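You operate a simulated robot arm through the tools that you are given. There is no shell and no other tool. Be economical: measure what you need, move in short steps, check, and stop when the job is done.

Carry out the task below with a simulated robot arm. There is one attempt and no reset: what you move stays moved.

TASK
Put the 40 mm steel block from the top of the mortar bench on top of the small red brick and the 30 mm steel block on the silver plate.
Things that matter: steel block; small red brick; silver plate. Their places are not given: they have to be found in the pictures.

It is judged by the outcome, as a careful person would: the job done as asked, and still so three seconds after it is handed in. It fails if anything else is knocked over, pushed out of place, dropped, spilled or broken.

THE ROBOT
A 6-joint arm with a two-finger parallel gripper, fixed in place. Base frame: the origin is at the foot of the arm, x ahead of it, y to its left, z up; the work surface is at about z = 0. Lengths are in m, angles in degrees, forces in N, time in s.
With the tool pointing down near the work surface it reaches from about 0.14 to 0.58 m from the base axis. Its first joint turns from -66.0 to 66.0 degrees. Payload 2.1 kg.
Tool frame: the origin (TCP) lies between the finger pads and is the grasp point; the fingertips stand 0.03 m ahead of it; z points along the fingers, y is the line along which they close. The gripper opens to 0.094 m. The fingers are 0.028 m wide and 0.01 m thick; the gripper's body (0.05 by 0.096 m) begins 0.055 m behind the TCP.
Orientation is told as [roll, pitch, yaw] about the base's x, y, z axes, in that order, counted from this pose: with the fingers straight down and closing along the base's y, the tool's x points along the base's -x, its y along +y and its z along -z.

THE INTERFACE
- The arm moves only by the tool step_arm. Its argument "moves" is a list that holds one entry, the list of rows, each a list of 7 numbers: the turn, a rotation vector about the base's x, y, z in units of 6 degrees (1.0 is 6 degrees), then the shift along the base's x, y, z in units of 40 mm (1.0 is 40 mm), then the opening, from 0 (shut) to 1 (fully open). In form: [[[wx, wy, wz, x, y, z, grip], ...]]. A call has 1 to 20 rows; each row shifts and turns the commanded pose from where the row before left it. A call with a number of a shift or a turn outside -1 to 1 is refused whole. A row lasts 0.2 s, in which the tool goes at most 0.05 m and 8.6 degrees; a call with a longer step from one row to the next is refused whole, and so is a gripper value outside its range. A pose out of reach is approached as far as the arm can. The call stops where the force on the tool passes 40 N (or 10 N more than at its start, if that is more) or the arm is blocked; 0.2 s more then pass. The fingers move at their own pace (about 0.072 m/s each) and stop on an object; they squeeze with about 26 N. The grip force told is the motor's: it shows also when the fingers shut on nothing. Time passes only in rows, and 0.2 s behind the last, so rows that do not move let the fingers close. It gives the time, the measured TCP pose, the force on the tool (base axes), the opening and the grip force at its end, in the units of the frame above (readings bear some noise), and new pictures: "pictures" is both (left out), scene, wrist or none.
- Cameras (640 x 400 px; columns grow to the right, rows downward): "scene" is fixed at [0.0364, -0.3544, 0.4983]; the picture's right is [0.92, -0.39, 0.00], its down [-0.16, -0.38, -0.91] and it looks along [0.36, 0.84, -0.42] (base axes); focal length 356 px, centre (320, 200). "wrist" rides on the gripper at [-0.037, 0, -0.058] in the tool frame; the picture's right is [0.00, -1.00, 0.00], its down [0.97, 0.00, -0.24] and it looks along [0.24, 0.00, 0.97] (tool axes); focal length 218 px, centre (320, 200).
- point_at(camera, pixels): for up to 12 pixels [column, row] of the newest picture of that camera ("zoom" is the newest enlarged one), the place [x, y, z] in the base frame of the surface seen there, good to about 0.002 m. No time passes.
- zoom(camera, box): a new picture of the part [left, top, right, bottom] of that camera's present view, enlarged. No time passes.
- hand_in(): hands the job in; it is judged then, once.

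Work in short steps. Measure before you move; look again where a grasp or a placing could have gone wrong, and mend it. You have 60 turns and 120 pictures in all, the two below and enlarged ones among them. Open the gripper and draw the arm clear of the work before you hand the job in, unless the task says otherwise; then end with one line.

The tools are called after "Call:" as name(argument=value, ...) on one line, values as JSON. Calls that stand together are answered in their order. step_arm: Moves the arm, as the interface text tells. Its arguments: {"type":"object","properties":{"moves":{"type":"array","items":{"type":"array","items":{"type":"array","items":{"type":"number"}}}},"pictures":{"type":"string","enum":["both","scene","wrist","none"]}},"required":["moves"]} The other tools are called the same way: point_at (camera, pixels) gives the place of the surface under pixels of a picture; zoom (camera, box) takes an enlarged picture of a part of a camera's view; hand_in () hands the job in.

At the start:

```text
clock: 0.0
position: [0.2308, 0.2734, 0.2653]
tool_rot: [0.2, 0.1, -0.1]
wrist_force: [0.3, -1.4, 0.0]
finger_gap: 0.0942
finger_force: 0.0
```

scene: 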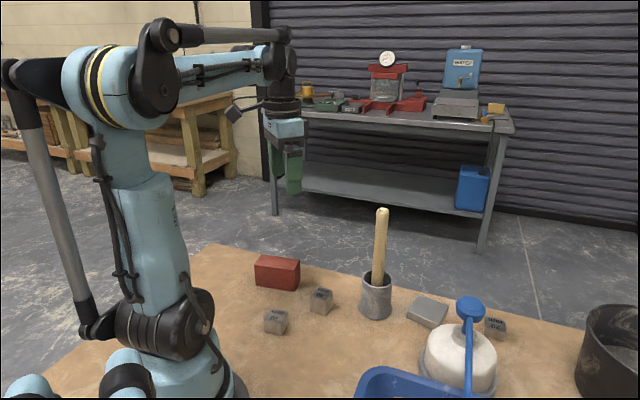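
wrist: 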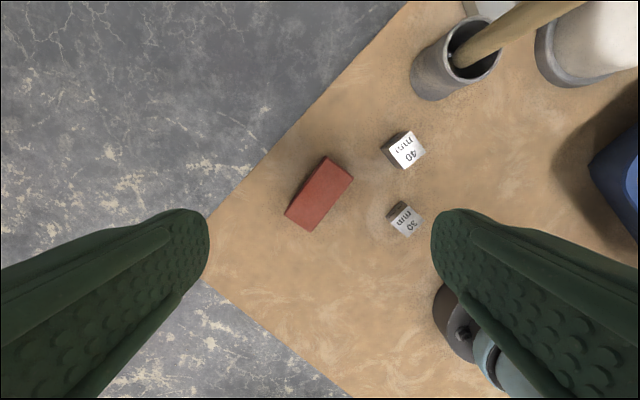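

The wrist view shows two cubes, labelled 40 (405,150) and 30 (405,220), with a third one in the scene at (495,327). I'll enlarge both views to identify them.

Call:
zoom(camera="scene", box=[230, 240, 540, 400])

Call:
zoom(camera="wrist", box=[260, 100, 480, 250])

Call:
point_at(camera="wrist", pixels=[[327, 157], [353, 178], [309, 231], [286, 214], [411, 131], [425, 153], [405, 169], [391, 151], [408, 206], [421, 220], [405, 237], [391, 225]])

Call:
point_at(camera="scene", pixels=[[495, 322], [416, 296], [447, 305], [436, 325], [409, 314], [275, 316], [321, 293], [278, 262], [382, 210], [470, 303]])

```text
2.06 times, centred on (385, 320) of scene
```

zoom: 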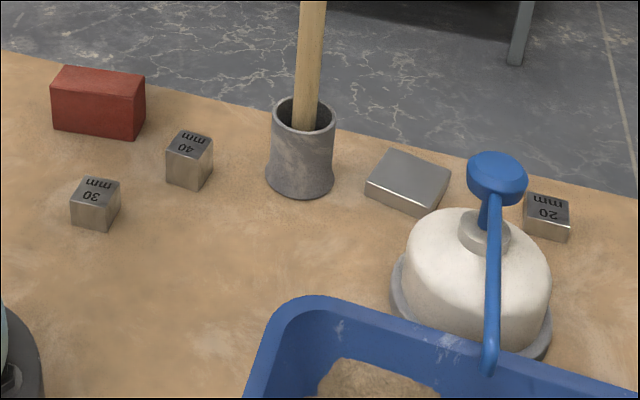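

```text
2.67 times, centred on (370, 175) of wrist
```

zoom: 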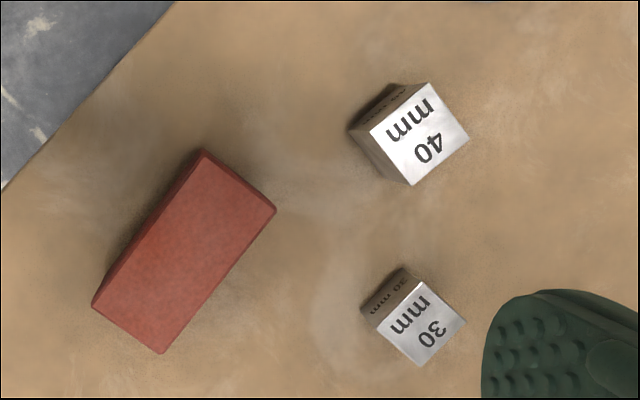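

```text
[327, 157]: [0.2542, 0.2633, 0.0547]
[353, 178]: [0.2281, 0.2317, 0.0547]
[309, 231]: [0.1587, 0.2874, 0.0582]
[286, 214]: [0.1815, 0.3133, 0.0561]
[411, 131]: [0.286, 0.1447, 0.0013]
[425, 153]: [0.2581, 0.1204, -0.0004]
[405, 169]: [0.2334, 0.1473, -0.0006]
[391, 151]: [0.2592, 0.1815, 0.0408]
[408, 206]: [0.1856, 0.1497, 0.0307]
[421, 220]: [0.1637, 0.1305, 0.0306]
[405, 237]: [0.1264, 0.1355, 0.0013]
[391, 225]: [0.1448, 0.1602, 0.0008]
```

```text
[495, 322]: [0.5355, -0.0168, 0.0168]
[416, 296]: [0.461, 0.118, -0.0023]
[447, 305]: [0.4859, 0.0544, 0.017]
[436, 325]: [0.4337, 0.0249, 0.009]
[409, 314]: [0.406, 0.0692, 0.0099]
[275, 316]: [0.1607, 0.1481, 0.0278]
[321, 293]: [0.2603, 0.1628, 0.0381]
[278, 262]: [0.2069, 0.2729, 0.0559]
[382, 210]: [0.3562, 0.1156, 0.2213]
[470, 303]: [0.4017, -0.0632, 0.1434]
```

The third cube is 20 mm. The plate is the flat steel piece at scene (428,310). Next I measure the corners of the tops.

Call:
point_at(camera="wrist", pixels=[[405, 150], [406, 222], [319, 195]])

Call:
point_at(camera="zoom", pixels=[[429, 87], [466, 136], [412, 181], [373, 134], [419, 284], [462, 320], [420, 362], [380, 322], [204, 153], [272, 208]])

Call:
zoom(camera="scene", box=[350, 260, 510, 360])

```text
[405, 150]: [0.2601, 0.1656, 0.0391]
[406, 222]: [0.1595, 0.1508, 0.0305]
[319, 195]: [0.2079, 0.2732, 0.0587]
```

```text
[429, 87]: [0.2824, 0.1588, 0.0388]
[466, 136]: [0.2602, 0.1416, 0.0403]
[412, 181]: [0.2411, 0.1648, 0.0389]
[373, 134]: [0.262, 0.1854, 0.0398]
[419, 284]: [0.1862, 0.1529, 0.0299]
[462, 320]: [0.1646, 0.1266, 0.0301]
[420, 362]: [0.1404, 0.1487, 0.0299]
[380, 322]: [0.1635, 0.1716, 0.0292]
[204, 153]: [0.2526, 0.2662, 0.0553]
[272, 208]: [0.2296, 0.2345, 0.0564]
```

```text
4.00 times, centred on (430, 310) of scene
```

zoom: 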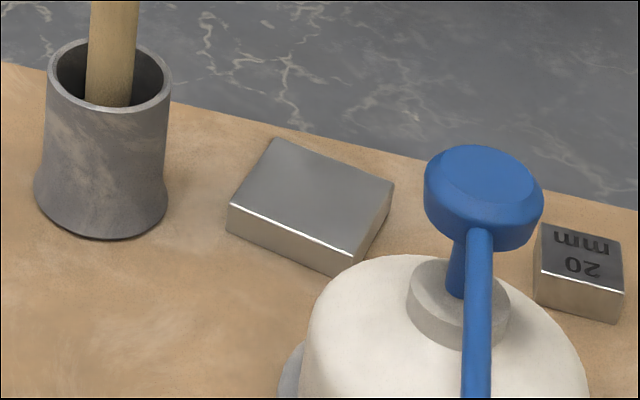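

The 40 block's top is centred near (0.261,0.163) at about 39° mod 90, and the 30 block's near (0.163,0.150) at about 49°. Now I measure the plate.

Call:
point_at(camera="zoom", pixels=[[278, 143], [389, 185], [349, 254], [232, 202], [312, 195], [100, 45], [105, 110], [105, 238], [53, 90], [163, 80], [480, 160]])

```text
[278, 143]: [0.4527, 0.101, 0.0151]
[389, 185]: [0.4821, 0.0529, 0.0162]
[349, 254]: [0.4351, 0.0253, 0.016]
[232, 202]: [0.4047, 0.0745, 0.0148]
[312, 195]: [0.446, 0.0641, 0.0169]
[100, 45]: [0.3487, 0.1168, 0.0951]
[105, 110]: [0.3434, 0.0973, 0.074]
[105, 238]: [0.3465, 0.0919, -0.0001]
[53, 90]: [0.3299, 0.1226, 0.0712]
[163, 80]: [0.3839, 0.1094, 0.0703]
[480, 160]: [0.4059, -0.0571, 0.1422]
```

The plate is about 56 mm square, centred at (0.444,0.064) with its top at z≈0.016, at about 31°. I move above the 40 block with yaw 39.

Call:
step_arm(moves=[[[0, 0, 0.8125, 0.0944, -0.345, -0.36, 1], [0, 0, 0.8125, 0.0944, -0.345, -0.36, 1], [0, 0, 0.8125, 0.0944, -0.345, -0.36, 1], [0, 0, 0.8125, 0.0944, -0.345, -0.36, 1], [0, 0, 0.8125, 0.0944, -0.345, -0.36, 1], [0, 0, 0.8125, 0.0944, -0.345, -0.36, 1], [0, 0, 0.8125, 0.0944, -0.345, -0.36, 1], [0, 0, 0.8125, 0.0944, -0.345, -0.36, 1], [0, 0, 0, 0, 0, 0, 1]]])

```text
clock: 2.0
position: [0.2617, 0.1622, 0.15]
tool_rot: [0.1, 0.1, 39.1]
wrist_force: [0.6, -0.3, 0.1]
finger_gap: 0.094
finger_force: 0.0
```

scene: 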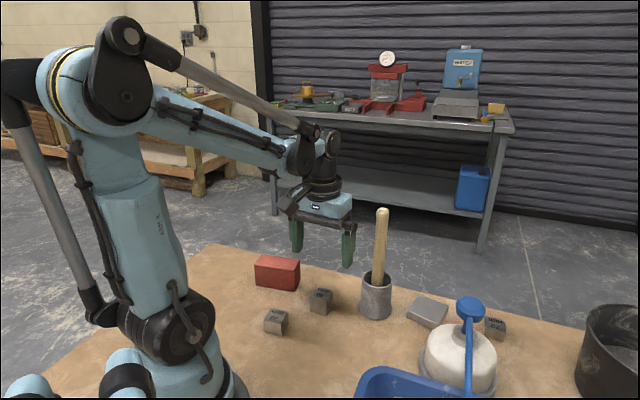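
wrist: 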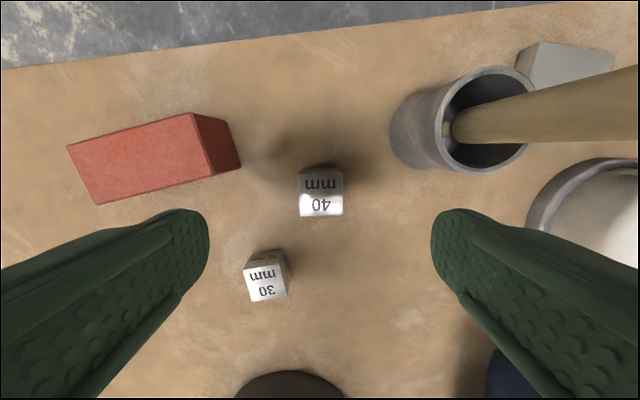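

The block sits squarely between the fingers at (321,195). I enlarge it to check the alignment.

Call:
zoom(camera="wrist", box=[230, 150, 390, 310])

Call:
point_at(camera="wrist", pixels=[[300, 174], [343, 174], [343, 215], [300, 215], [247, 268], [283, 265], [288, 295], [250, 300], [67, 146], [192, 113], [215, 175], [97, 203]])

```text
2.50 times, centred on (310, 230) of wrist
```

zoom: 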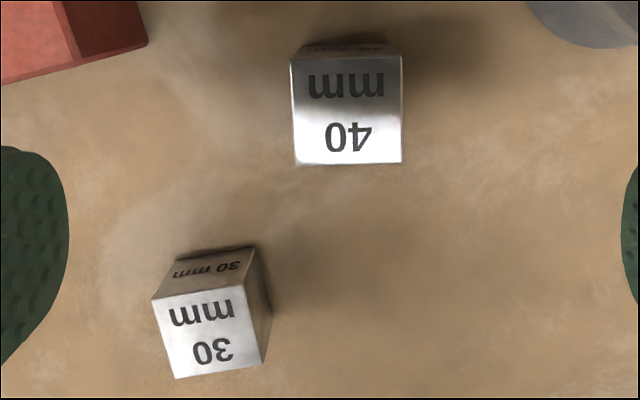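

```text
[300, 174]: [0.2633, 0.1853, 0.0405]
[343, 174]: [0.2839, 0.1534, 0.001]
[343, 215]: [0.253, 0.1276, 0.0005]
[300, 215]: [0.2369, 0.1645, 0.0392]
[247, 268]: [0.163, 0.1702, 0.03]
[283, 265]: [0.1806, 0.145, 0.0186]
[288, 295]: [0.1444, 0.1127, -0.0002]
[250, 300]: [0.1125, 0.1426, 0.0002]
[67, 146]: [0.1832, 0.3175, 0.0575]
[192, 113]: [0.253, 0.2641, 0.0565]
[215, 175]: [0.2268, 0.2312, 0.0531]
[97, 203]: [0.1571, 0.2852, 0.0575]
```

The block is aligned. I lower to z≈0.034 and close.

Call:
step_arm(moves=[[[0, 0, 0, -0.01, 0, -0.483, 1], [0, 0, 0, 0, 0, -0.483, 1], [0, 0, 0, 0, 0, -0.483, 1], [0, 0, 0, 0, 0, -0.483, 1], [0, 0, 0, 0, 0, -0.483, 1], [0, 0, 0, 0, 0, -0.483, 1], [0, 0, 0, 0, 0, 0, 1], [0, 0, 0, 0, 0, 0, 0.3], [0, 0, 0, 0, 0, 0, 0], [0, 0, 0, 0, 0, 0, 0], [0, 0, 0, 0, 0, 0, 0], [0, 0, 0, 0, 0, 0, 0]]])

```text
clock: 4.6
position: [0.2588, 0.162, 0.0347]
tool_rot: [0.1, 0.0, 39.0]
wrist_force: [0.7, -0.4, 1.2]
finger_gap: 0.0392
finger_force: 25.7
```

scene: 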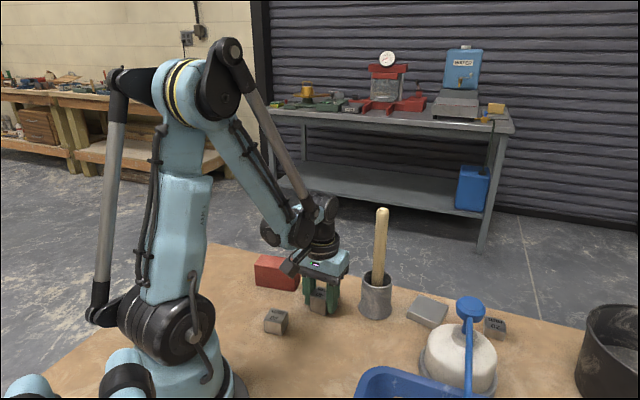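
wrist: 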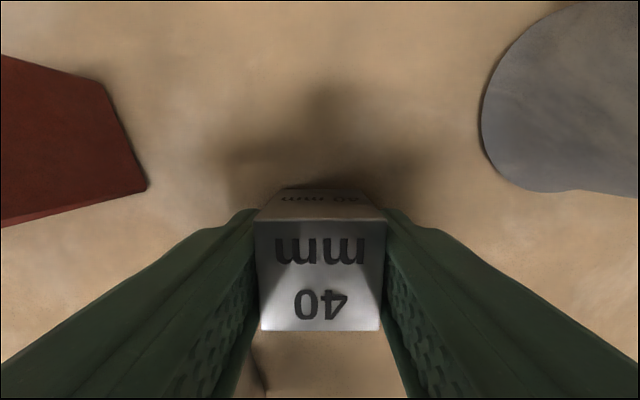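

Gripped. I lift it 0.1 m and carry it over the brick while turning +14.5°.

Call:
step_arm(moves=[[[0, 0, 0, 0, 0, 0.4, 0], [0, 0, 0, 0, 0, 0.7, 0], [0, 0, 0, 0, 0, 0.7, 0], [0, 0, 0, 0, 0, 0.7, 0], [0, 0, 0.4, -0.222, 0.467, 0.1, 0], [0, 0, 0.4, -0.222, 0.467, 0.1, 0], [0, 0, 0.4, -0.222, 0.467, 0, 0], [0, 0, 0.4, -0.222, 0.467, 0, 0], [0, 0, 0.4, -0.222, 0.467, 0, 0], [0, 0, 0.4, -0.222, 0.467, 0, 0], [0, 0, 0, 0, 0, 0, 0]]])

Call:
point_at(camera="scene", pixels=[[275, 312]])

```text
clock: 7.0
position: [0.2079, 0.276, 0.1416]
tool_rot: [0.0, 0.0, 53.5]
wrist_force: [-0.4, -0.7, -3.8]
finger_gap: 0.0392
finger_force: 25.7
```

scene: 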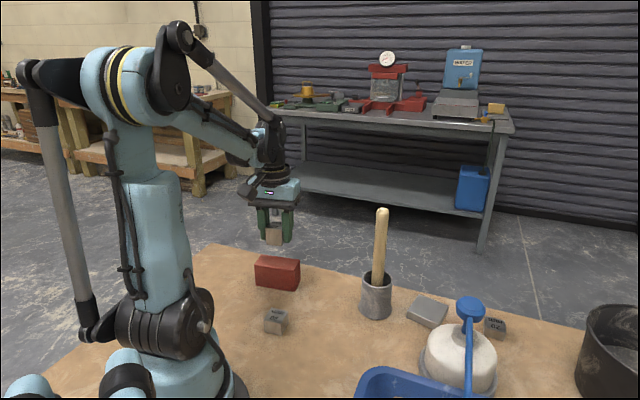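
wrist: 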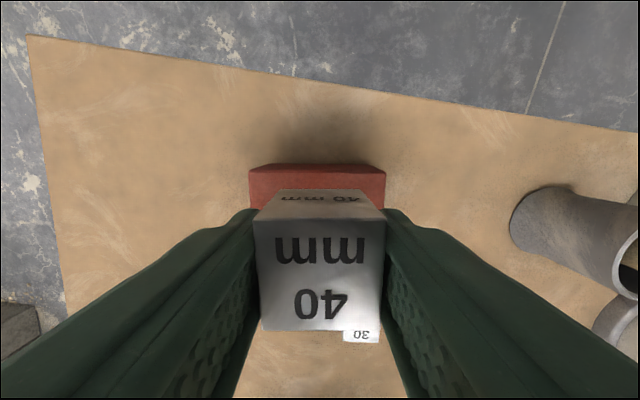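

```text
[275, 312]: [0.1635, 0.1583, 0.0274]
```

It is aligned with the brick. I measure the held block's top and the visible brick edge.

Call:
point_at(camera="wrist", pixels=[[262, 224], [380, 224], [265, 326], [376, 326], [318, 275], [252, 171], [382, 172], [265, 166], [372, 166], [320, 208]])

Call:
zoom(camera="scene", box=[220, 190, 340, 310])

```text
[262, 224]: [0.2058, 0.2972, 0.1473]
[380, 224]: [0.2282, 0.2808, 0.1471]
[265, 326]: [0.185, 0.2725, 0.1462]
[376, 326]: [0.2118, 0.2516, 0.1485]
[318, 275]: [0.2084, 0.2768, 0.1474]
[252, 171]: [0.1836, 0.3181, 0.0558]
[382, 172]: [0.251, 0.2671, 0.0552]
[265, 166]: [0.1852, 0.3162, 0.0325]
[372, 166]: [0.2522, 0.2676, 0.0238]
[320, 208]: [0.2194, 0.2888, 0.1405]
```

```text
3.33 times, centred on (280, 250) of scene
```

zoom: 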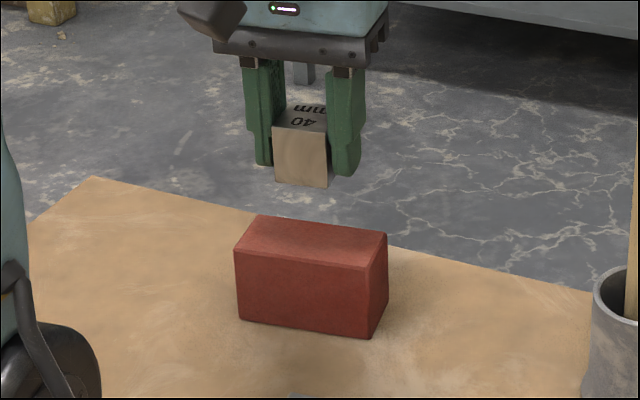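

The held block is centred within 3 mm and its bottom is about 0.05 m above the brick. I lower it close and check contact.

Call:
step_arm(moves=[[[0, 0, 0, -0.055, -0.012, -0.3, 0], [0, 0, 0, 0, 0, -0.3, 0], [0, 0, 0, 0, 0, -0.3, 0], [0, 0, 0, 0, 0, -0.2, 0], [0, 0, 0, 0, 0, -0.075, 0], [0, 0, 0, 0, 0, -0.025, 0], [0, 0, 0, 0, 0, -0.025, 0], [0, 0, 0, 0, 0, 0, 0]]])

Call:
zoom(camera="scene", box=[220, 200, 340, 310])

```text
clock: 8.8
position: [0.2042, 0.2749, 0.0943]
tool_rot: [0.0, 0.1, 53.6]
wrist_force: [-0.6, 0.9, -3.2]
finger_gap: 0.0391
finger_force: 26.2
```

scene: 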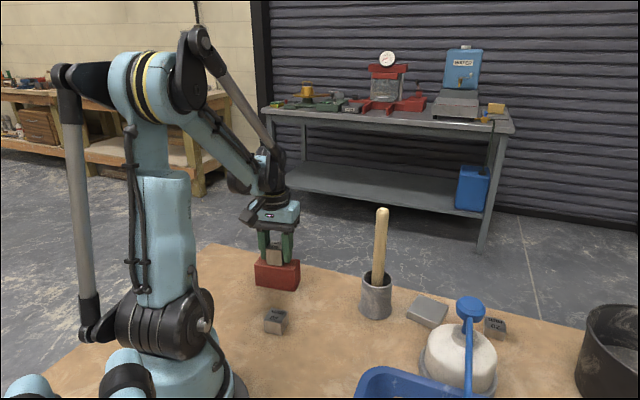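
wrist: 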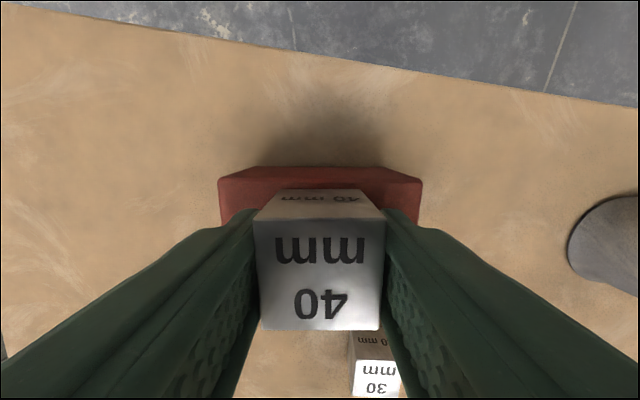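

```text
3.64 times, centred on (280, 255) of scene
```

zoom: 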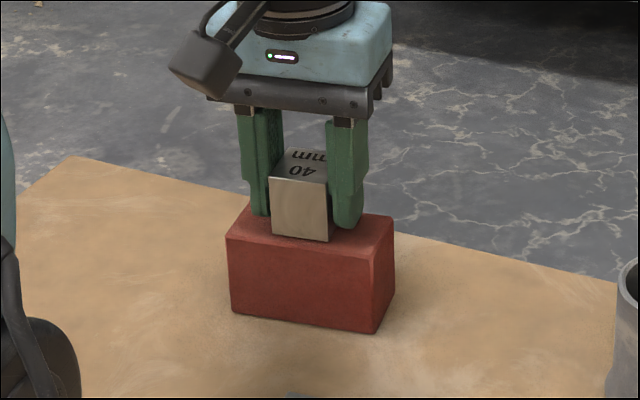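

The block is nearly touching. I check the front margin on the brick top (zoom rows 237–246) before letting go.

Call:
point_at(camera="zoom", pixels=[[275, 233], [328, 239], [300, 225], [252, 237], [345, 248], [300, 236], [300, 242], [372, 220], [275, 181], [325, 181]])

Call:
point_at(camera="wrist", pixels=[[262, 224], [380, 224], [265, 326], [376, 326], [260, 187], [320, 187], [380, 187]])

Call:
zoom(camera="scene", box=[250, 240, 310, 280])

```text
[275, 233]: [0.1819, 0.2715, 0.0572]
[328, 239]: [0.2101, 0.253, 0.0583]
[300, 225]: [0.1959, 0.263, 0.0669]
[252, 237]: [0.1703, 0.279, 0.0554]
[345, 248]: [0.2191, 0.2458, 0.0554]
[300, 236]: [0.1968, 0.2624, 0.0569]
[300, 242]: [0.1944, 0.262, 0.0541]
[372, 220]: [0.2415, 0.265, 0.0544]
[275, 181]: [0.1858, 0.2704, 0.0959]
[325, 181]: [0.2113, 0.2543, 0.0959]
```

```text
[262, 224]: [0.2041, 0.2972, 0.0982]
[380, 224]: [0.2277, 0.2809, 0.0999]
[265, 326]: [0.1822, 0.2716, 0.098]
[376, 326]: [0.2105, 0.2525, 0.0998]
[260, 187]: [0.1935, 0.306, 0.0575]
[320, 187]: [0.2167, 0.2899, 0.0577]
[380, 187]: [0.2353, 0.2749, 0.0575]
```

```text
10.00 times, centred on (280, 260) of scene
```

zoom: 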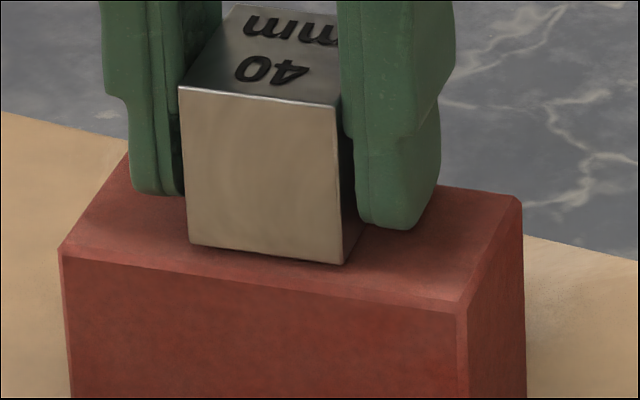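

The bottom rests on the brick inside its edges. I open the fingers and raise the arm.

Call:
step_arm(moves=[[[0, 0, 0, 0, 0, -0.02, 0], [0, 0, 0, 0, 0, 0, 0.5], [0, 0, 0, 0, 0, 0, 0.7], [0, 0, 0, 0, 0, 0, 0.8], [0, 0, 0, 0, 0, 0, 0.8], [0, 0, 0, 0, 0, 0.3, 0.8], [0, 0, 0, 0, 0, 0.6, 0.8], [0, 0, 0, 0, 0, 0.8, 0.8], [0, 0, 0, 0, 0, 0.8, 0.8], [0, 0, 0, 0, 0, 0, 0.8]]])

Call:
zoom(camera="scene", box=[220, 220, 340, 340])

```text
clock: 11.0
position: [0.2058, 0.2734, 0.1946]
tool_rot: [-0.1, -0.1, 53.5]
wrist_force: [0.2, -0.2, 0.3]
finger_gap: 0.075
finger_force: 0.0
```

scene: 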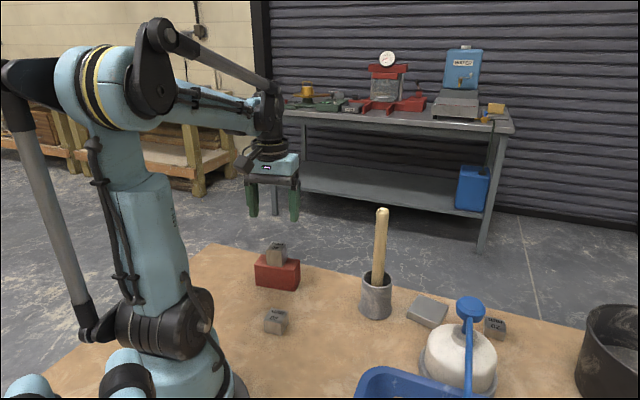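
wrist: 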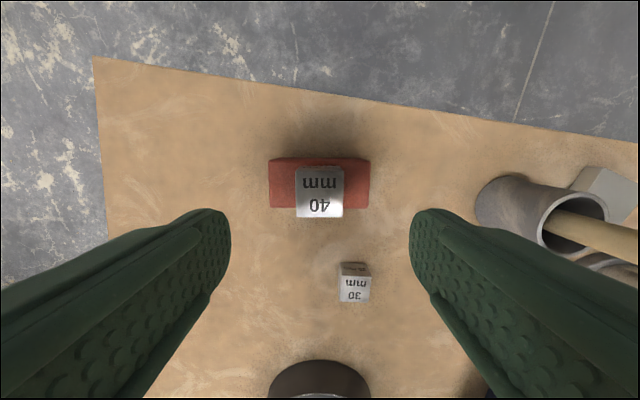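

```text
3.33 times, centred on (280, 280) of scene
```

zoom: 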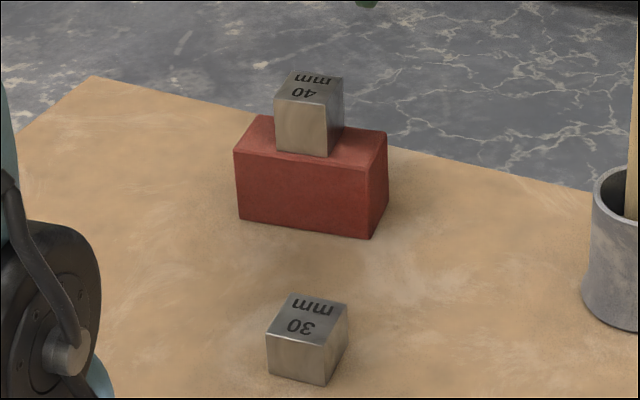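

The 40 block stands on the brick. Now I go above the 30 block at about (0.1635,0.150).

Call:
step_arm(moves=[[[0, 0, -0.073, -0.132, -0.386, 0, 0.8], [0, 0, -0.073, -0.132, -0.386, -0.1, 0.8], [0, 0, -0.073, -0.132, -0.386, -0.2, 0.8], [0, 0, -0.073, -0.132, -0.386, -0.25, 0.8], [0, 0, -0.073, -0.132, -0.386, -0.25, 0.8], [0, 0, -0.073, -0.132, -0.386, -0.25, 0.8], [0, 0, -0.073, -0.132, -0.386, -0.25, 0.8], [0, 0, -0.073, -0.132, -0.386, -0.3, 0.8], [0, 0, 0, 0, 0, 0, 0.8]]])

Call:
zoom(camera="wrist", box=[240, 140, 400, 240])

```text
clock: 13.0
position: [0.1625, 0.1517, 0.129]
tool_rot: [0.0, 0.0, 49.8]
wrist_force: [-0.4, 0.5, 0.2]
finger_gap: 0.0752
finger_force: 0.0
```

scene: 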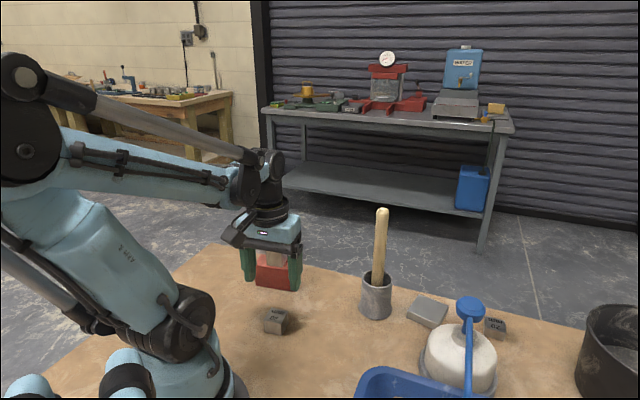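
wrist: 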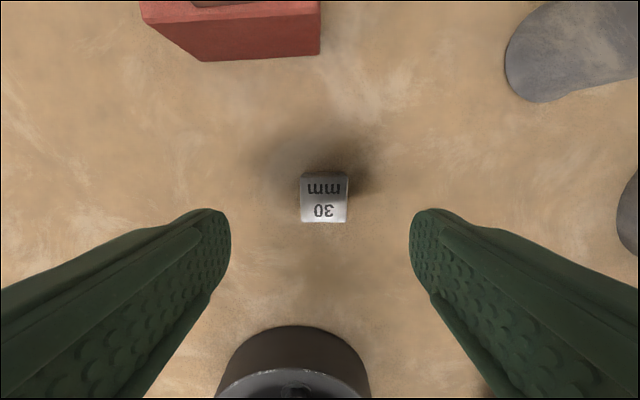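

```text
4.00 times, centred on (320, 190) of wrist
```

zoom: 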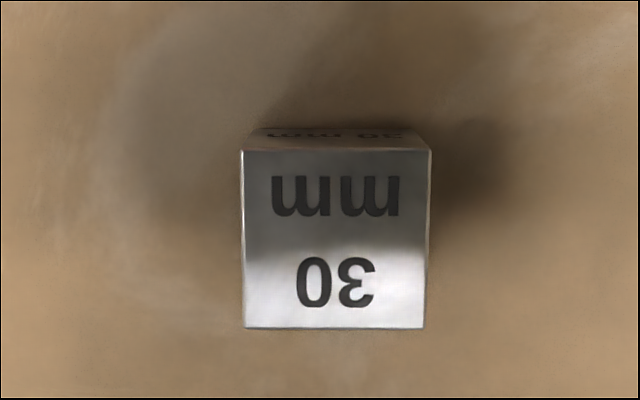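

The block is aligned, about 2.5 mm right of centre. Before descending I measure the dark cylinder at the bottom (the arm's own base) for clearance.

Call:
point_at(camera="wrist", pixels=[[295, 328], [295, 345], [295, 370], [324, 198]])

```text
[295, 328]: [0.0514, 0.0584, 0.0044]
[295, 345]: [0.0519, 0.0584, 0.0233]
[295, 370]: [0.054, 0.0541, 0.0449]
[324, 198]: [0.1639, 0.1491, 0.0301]
```

Clearance is ample. I descend and grip.

Call:
step_arm(moves=[[[0, 0, 0, 0.04, -0.045, -0.4, 0.8], [0, 0, 0, 0, 0, -0.5, 0.8], [0, 0, 0, 0, 0, -0.5, 0.8], [0, 0, 0, 0, 0, -0.5, 0.8], [0, 0, 0, 0, 0, -0.49, 0.8], [0, 0, 0, 0, 0, 0, 0.8], [0, 0, 0, 0, 0, 0, 0.3], [0, 0, 0, 0, 0, 0, 0], [0, 0, 0, 0, 0, 0, 0], [0, 0, 0, 0, 0, 0, 0], [0, 0, 0, 0, 0, 0, 0]]])

```text
clock: 15.4
position: [0.1643, 0.1509, 0.0305]
tool_rot: [0.0, 0.0, 50.0]
wrist_force: [0.9, 0.3, 0.2]
finger_gap: 0.0392
finger_force: 25.6
```

scene: 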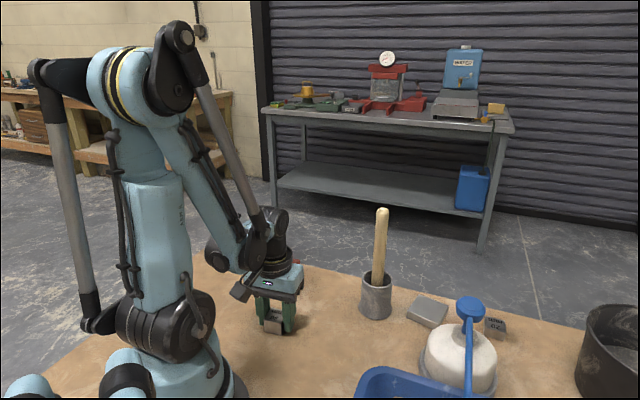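
wrist: 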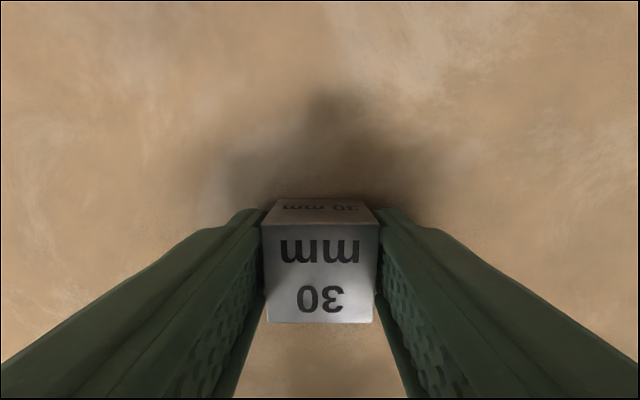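

Gripped. I lift well above the pestle (its top is at about 0.225) and carry the block over the plate while turning to yaw 31.4.

Call:
step_arm(moves=[[[0, 0, 0, 0, 0, 0.5, 0], [0, 0, 0, 0, 0, 0.9, 0], [0, 0, 0, 0, 0, 1, 0], [0, 0, 0, 0, 0, 1, 0], [0, 0, 0, 0, 0, 1, 0], [0, 0, 0, 0, 0, 1, 0], [0, 0, 0, 0, 0, 1, 0], [0, 0, 0, 0, 0, 0.3, 0], [0, 0, -0.31, 0.7, -0.217, 0, 0], [0, 0, -0.31, 0.7, -0.217, 0, 0], [0, 0, -0.31, 0.7, -0.217, 0, 0], [0, 0, -0.31, 0.7, -0.217, 0, 0], [0, 0, -0.31, 0.7, -0.217, 0, 0], [0, 0, -0.31, 0.7, -0.217, 0, 0], [0, 0, -0.31, 0.7, -0.217, 0, 0], [0, 0, -0.31, 0.7, -0.217, 0, 0], [0, 0, -0.31, 0.7, -0.217, 0, 0], [0, 0, -0.31, 0.7, -0.217, 0, 0], [0, 0, 0, 0, 0, 0, 0]]])

```text
clock: 19.4
position: [0.4457, 0.0631, 0.3017]
tool_rot: [0.1, -0.1, 31.4]
wrist_force: [0.7, 0.2, -2.9]
finger_gap: 0.0393
finger_force: 26.1
```

scene: 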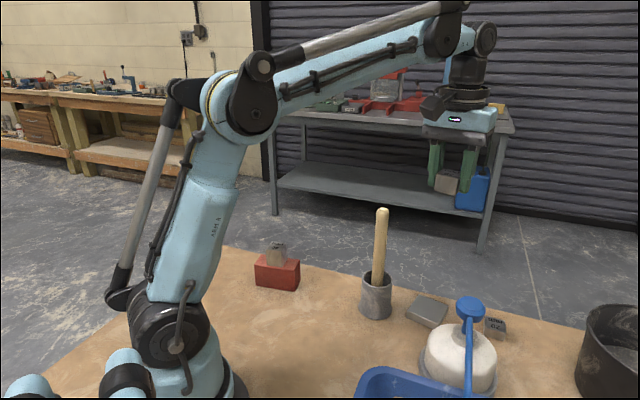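
wrist: 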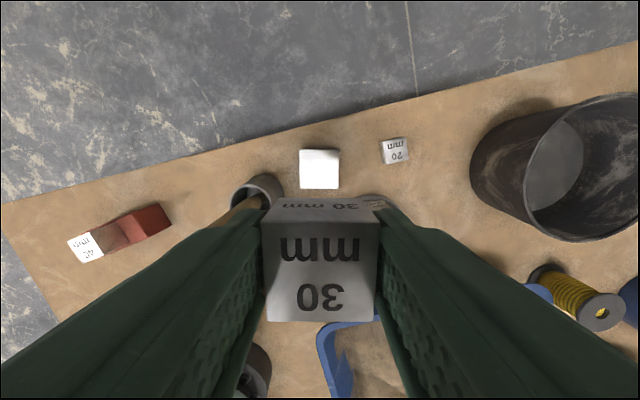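

Now above the plate. The forearm will come near the pestle on descent, so I measure the pestle and the wrist parts first.

Call:
point_at(camera="scene", pixels=[[378, 212], [383, 209], [388, 212], [375, 245], [384, 245], [372, 272], [380, 272], [440, 35], [486, 40], [470, 70], [465, 95], [430, 105]])

Call:
zoom(camera="scene", box=[340, 0, 540, 340])

```text
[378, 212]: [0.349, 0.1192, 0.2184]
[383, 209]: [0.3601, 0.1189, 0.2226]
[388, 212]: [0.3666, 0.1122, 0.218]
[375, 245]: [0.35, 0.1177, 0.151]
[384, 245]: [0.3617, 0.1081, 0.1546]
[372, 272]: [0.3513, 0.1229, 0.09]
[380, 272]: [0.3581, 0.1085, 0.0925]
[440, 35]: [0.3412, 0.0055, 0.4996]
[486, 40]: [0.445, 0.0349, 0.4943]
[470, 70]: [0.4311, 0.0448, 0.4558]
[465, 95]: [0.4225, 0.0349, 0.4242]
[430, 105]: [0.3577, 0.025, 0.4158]
```

```text
1.18 times, centred on (440, 170) of scene
```

zoom: 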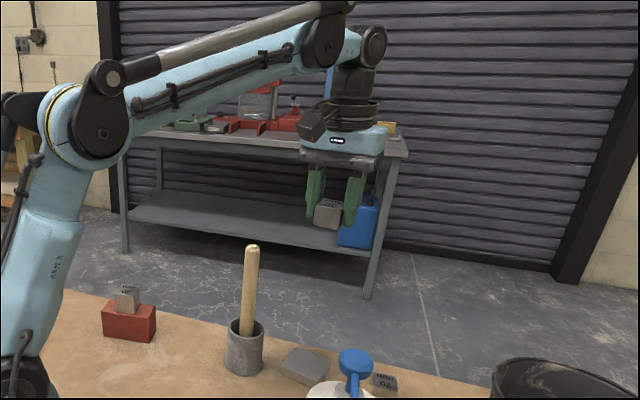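

Clearances come out at 4 cm or more (the pestle is 0.09 m away along the finger line). I descend partway to z≈0.12 and check.

Call:
step_arm(moves=[[[0, 0, 0, -0.04, 0, -0.7, 0], [0, 0, 0, 0, 0, -0.75, 0], [0, 0, 0, 0, 0, -0.75, 0], [0, 0, 0, 0, 0, -0.75, 0], [0, 0, 0, 0, 0, -0.75, 0], [0, 0, 0, 0, 0, -0.75, 0], [0, 0, 0, 0, 0, 0, 0]]])

```text
clock: 21.0
position: [0.442, 0.0628, 0.1232]
tool_rot: [0.0, 0.0, 31.4]
wrist_force: [0.1, -0.3, -2.2]
finger_gap: 0.0394
finger_force: 26.5
```

scene: 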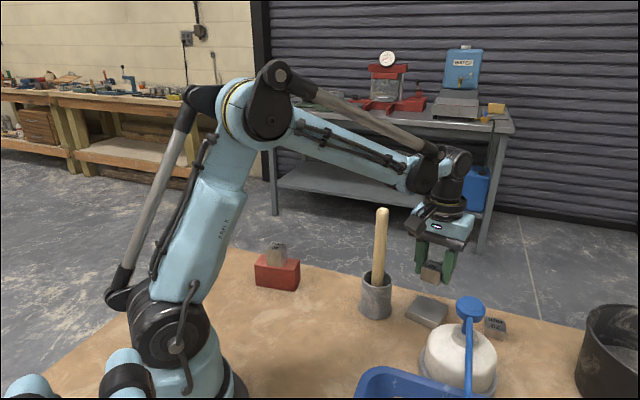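
wrist: 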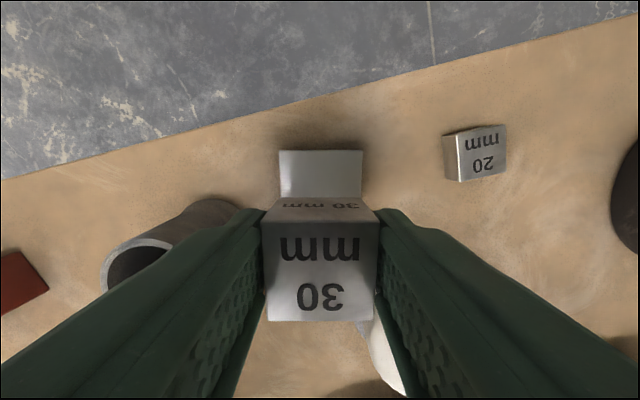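

Clear and aligned. I measure the plate's far edge and the block top.

Call:
point_at(camera="wrist", pixels=[[282, 153], [360, 153], [267, 226], [374, 226], [270, 317], [369, 317], [320, 270], [320, 175]])

Call:
point_at(camera="scene", pixels=[[421, 297], [444, 306], [437, 323], [410, 312], [421, 208], [425, 190]])

```text
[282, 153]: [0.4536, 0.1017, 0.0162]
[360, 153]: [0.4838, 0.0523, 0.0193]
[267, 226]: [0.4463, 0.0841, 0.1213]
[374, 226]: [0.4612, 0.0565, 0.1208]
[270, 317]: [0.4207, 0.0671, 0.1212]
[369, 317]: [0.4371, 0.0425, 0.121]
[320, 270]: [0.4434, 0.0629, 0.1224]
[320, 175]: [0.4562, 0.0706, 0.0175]
```

```text
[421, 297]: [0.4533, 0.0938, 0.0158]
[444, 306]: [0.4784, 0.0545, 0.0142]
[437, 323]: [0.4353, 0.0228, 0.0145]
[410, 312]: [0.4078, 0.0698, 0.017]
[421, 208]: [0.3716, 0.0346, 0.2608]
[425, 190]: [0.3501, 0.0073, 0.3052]
```

The block needs a (+2.4,+1) mm shift and a drop of about 75 mm. I lower gently to contact.

Call:
step_arm(moves=[[[0, 0, 0, 0.06, 0.02, -0.4, 0], [0, 0, 0, 0, 0, -0.5, 0], [0, 0, 0, 0, 0, -0.5, 0], [0, 0, 0, 0, 0, -0.3, 0], [0, 0, 0, 0, 0, -0.075, 0], [0, 0, 0, 0, 0, -0.025, 0], [0, 0, 0, 0, 0, -0.025, 0], [0, 0, 0, 0, 0, -0.025, 0], [0, 0, 0, 0, 0, 0, 0]]])

Call:
zoom(camera="scene", box=[390, 270, 470, 335])

```text
clock: 23.0
position: [0.4458, 0.0627, 0.0487]
tool_rot: [0.1, 0.0, 31.4]
wrist_force: [-1.6, 0.7, 13.8]
finger_gap: 0.0391
finger_force: 25.5
```

scene: 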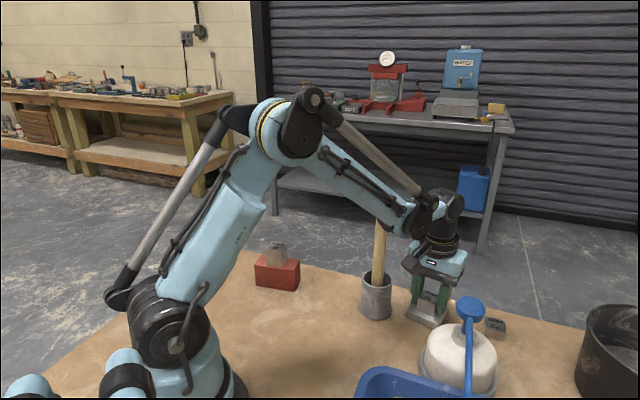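
wrist: 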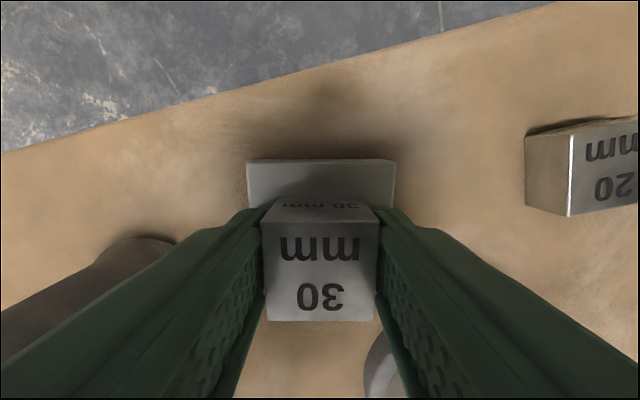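

```text
6.15 times, centred on (430, 302) of scene
```

zoom: 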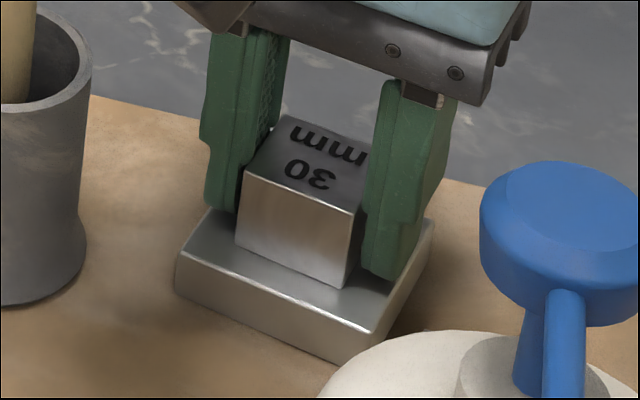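

It is seated on the plate (13.8 N up) and centred. I ease up slightly, open moderately and rise straight up.

Call:
step_arm(moves=[[[0, 0, 0, 0, 0, 0.02, 0], [0, 0, 0, 0, 0, 0, 0.5], [0, 0, 0, 0, 0, 0, 0.65], [0, 0, 0, 0, 0, 0, 0.65], [0, 0, 0, 0, 0, 0, 0.65], [0, 0, 0, 0, 0, 0.3, 0.65], [0, 0, 0, 0, 0, 0.5, 0.65], [0, 0, 0, 0, 0, 0.8, 0.65], [0, 0, 0, 0, 0, 0.9, 0.65], [0, 0, 0, 0, 0, 1, 0.65], [0, 0, 0, 0, 0, 1, 0.65], [0, 0, 0, 0, 0, 1, 0.65], [0, 0, 0, 0, 0, 0, 0.65]]])

Call:
zoom(camera="scene", box=[230, 220, 530, 400])

```text
clock: 25.8
position: [0.4421, 0.0629, 0.2691]
tool_rot: [0.0, -0.1, 31.3]
wrist_force: [0.1, 0.3, 0.0]
finger_gap: 0.0613
finger_force: 0.1
```

scene: 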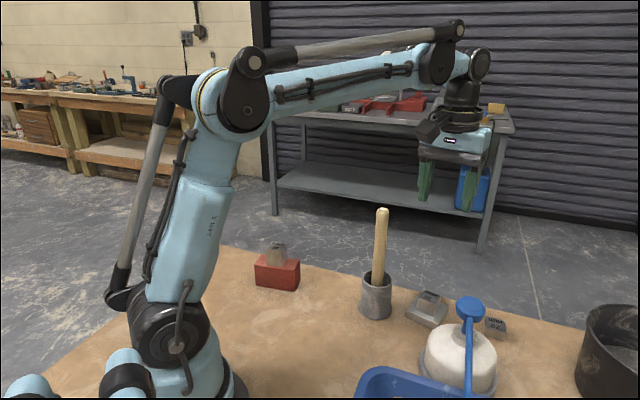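
wrist: 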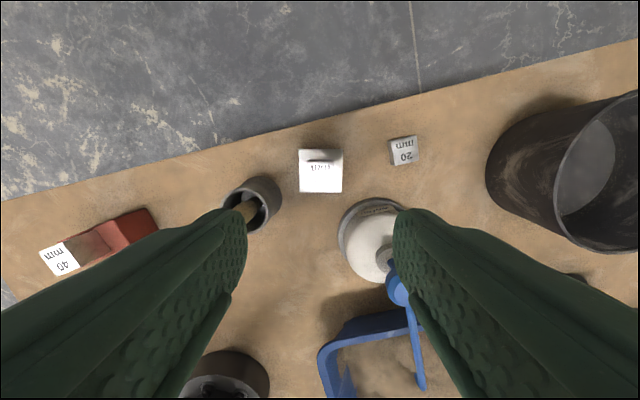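

```text
2.13 times, centred on (380, 310) of scene
```

zoom: 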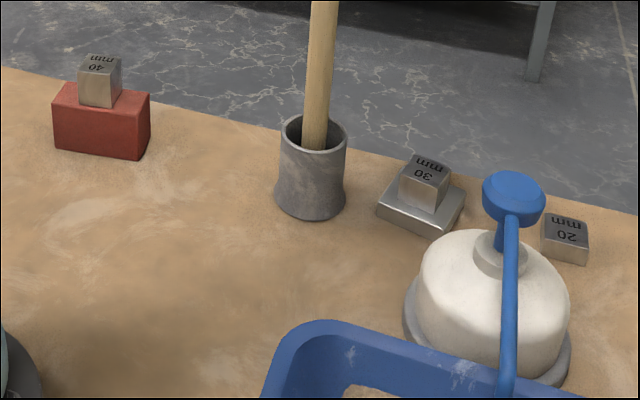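

Both blocks are in place, nothing else has moved, and the arm is clear and open.

Call:
hand_in()

```text
The job is handed in.
```

The 40 mm steel block is on top of the small red brick and the 30 mm steel block is on the silver plate; nothing else looked disturbed in the last pictures, and the job is handed in.
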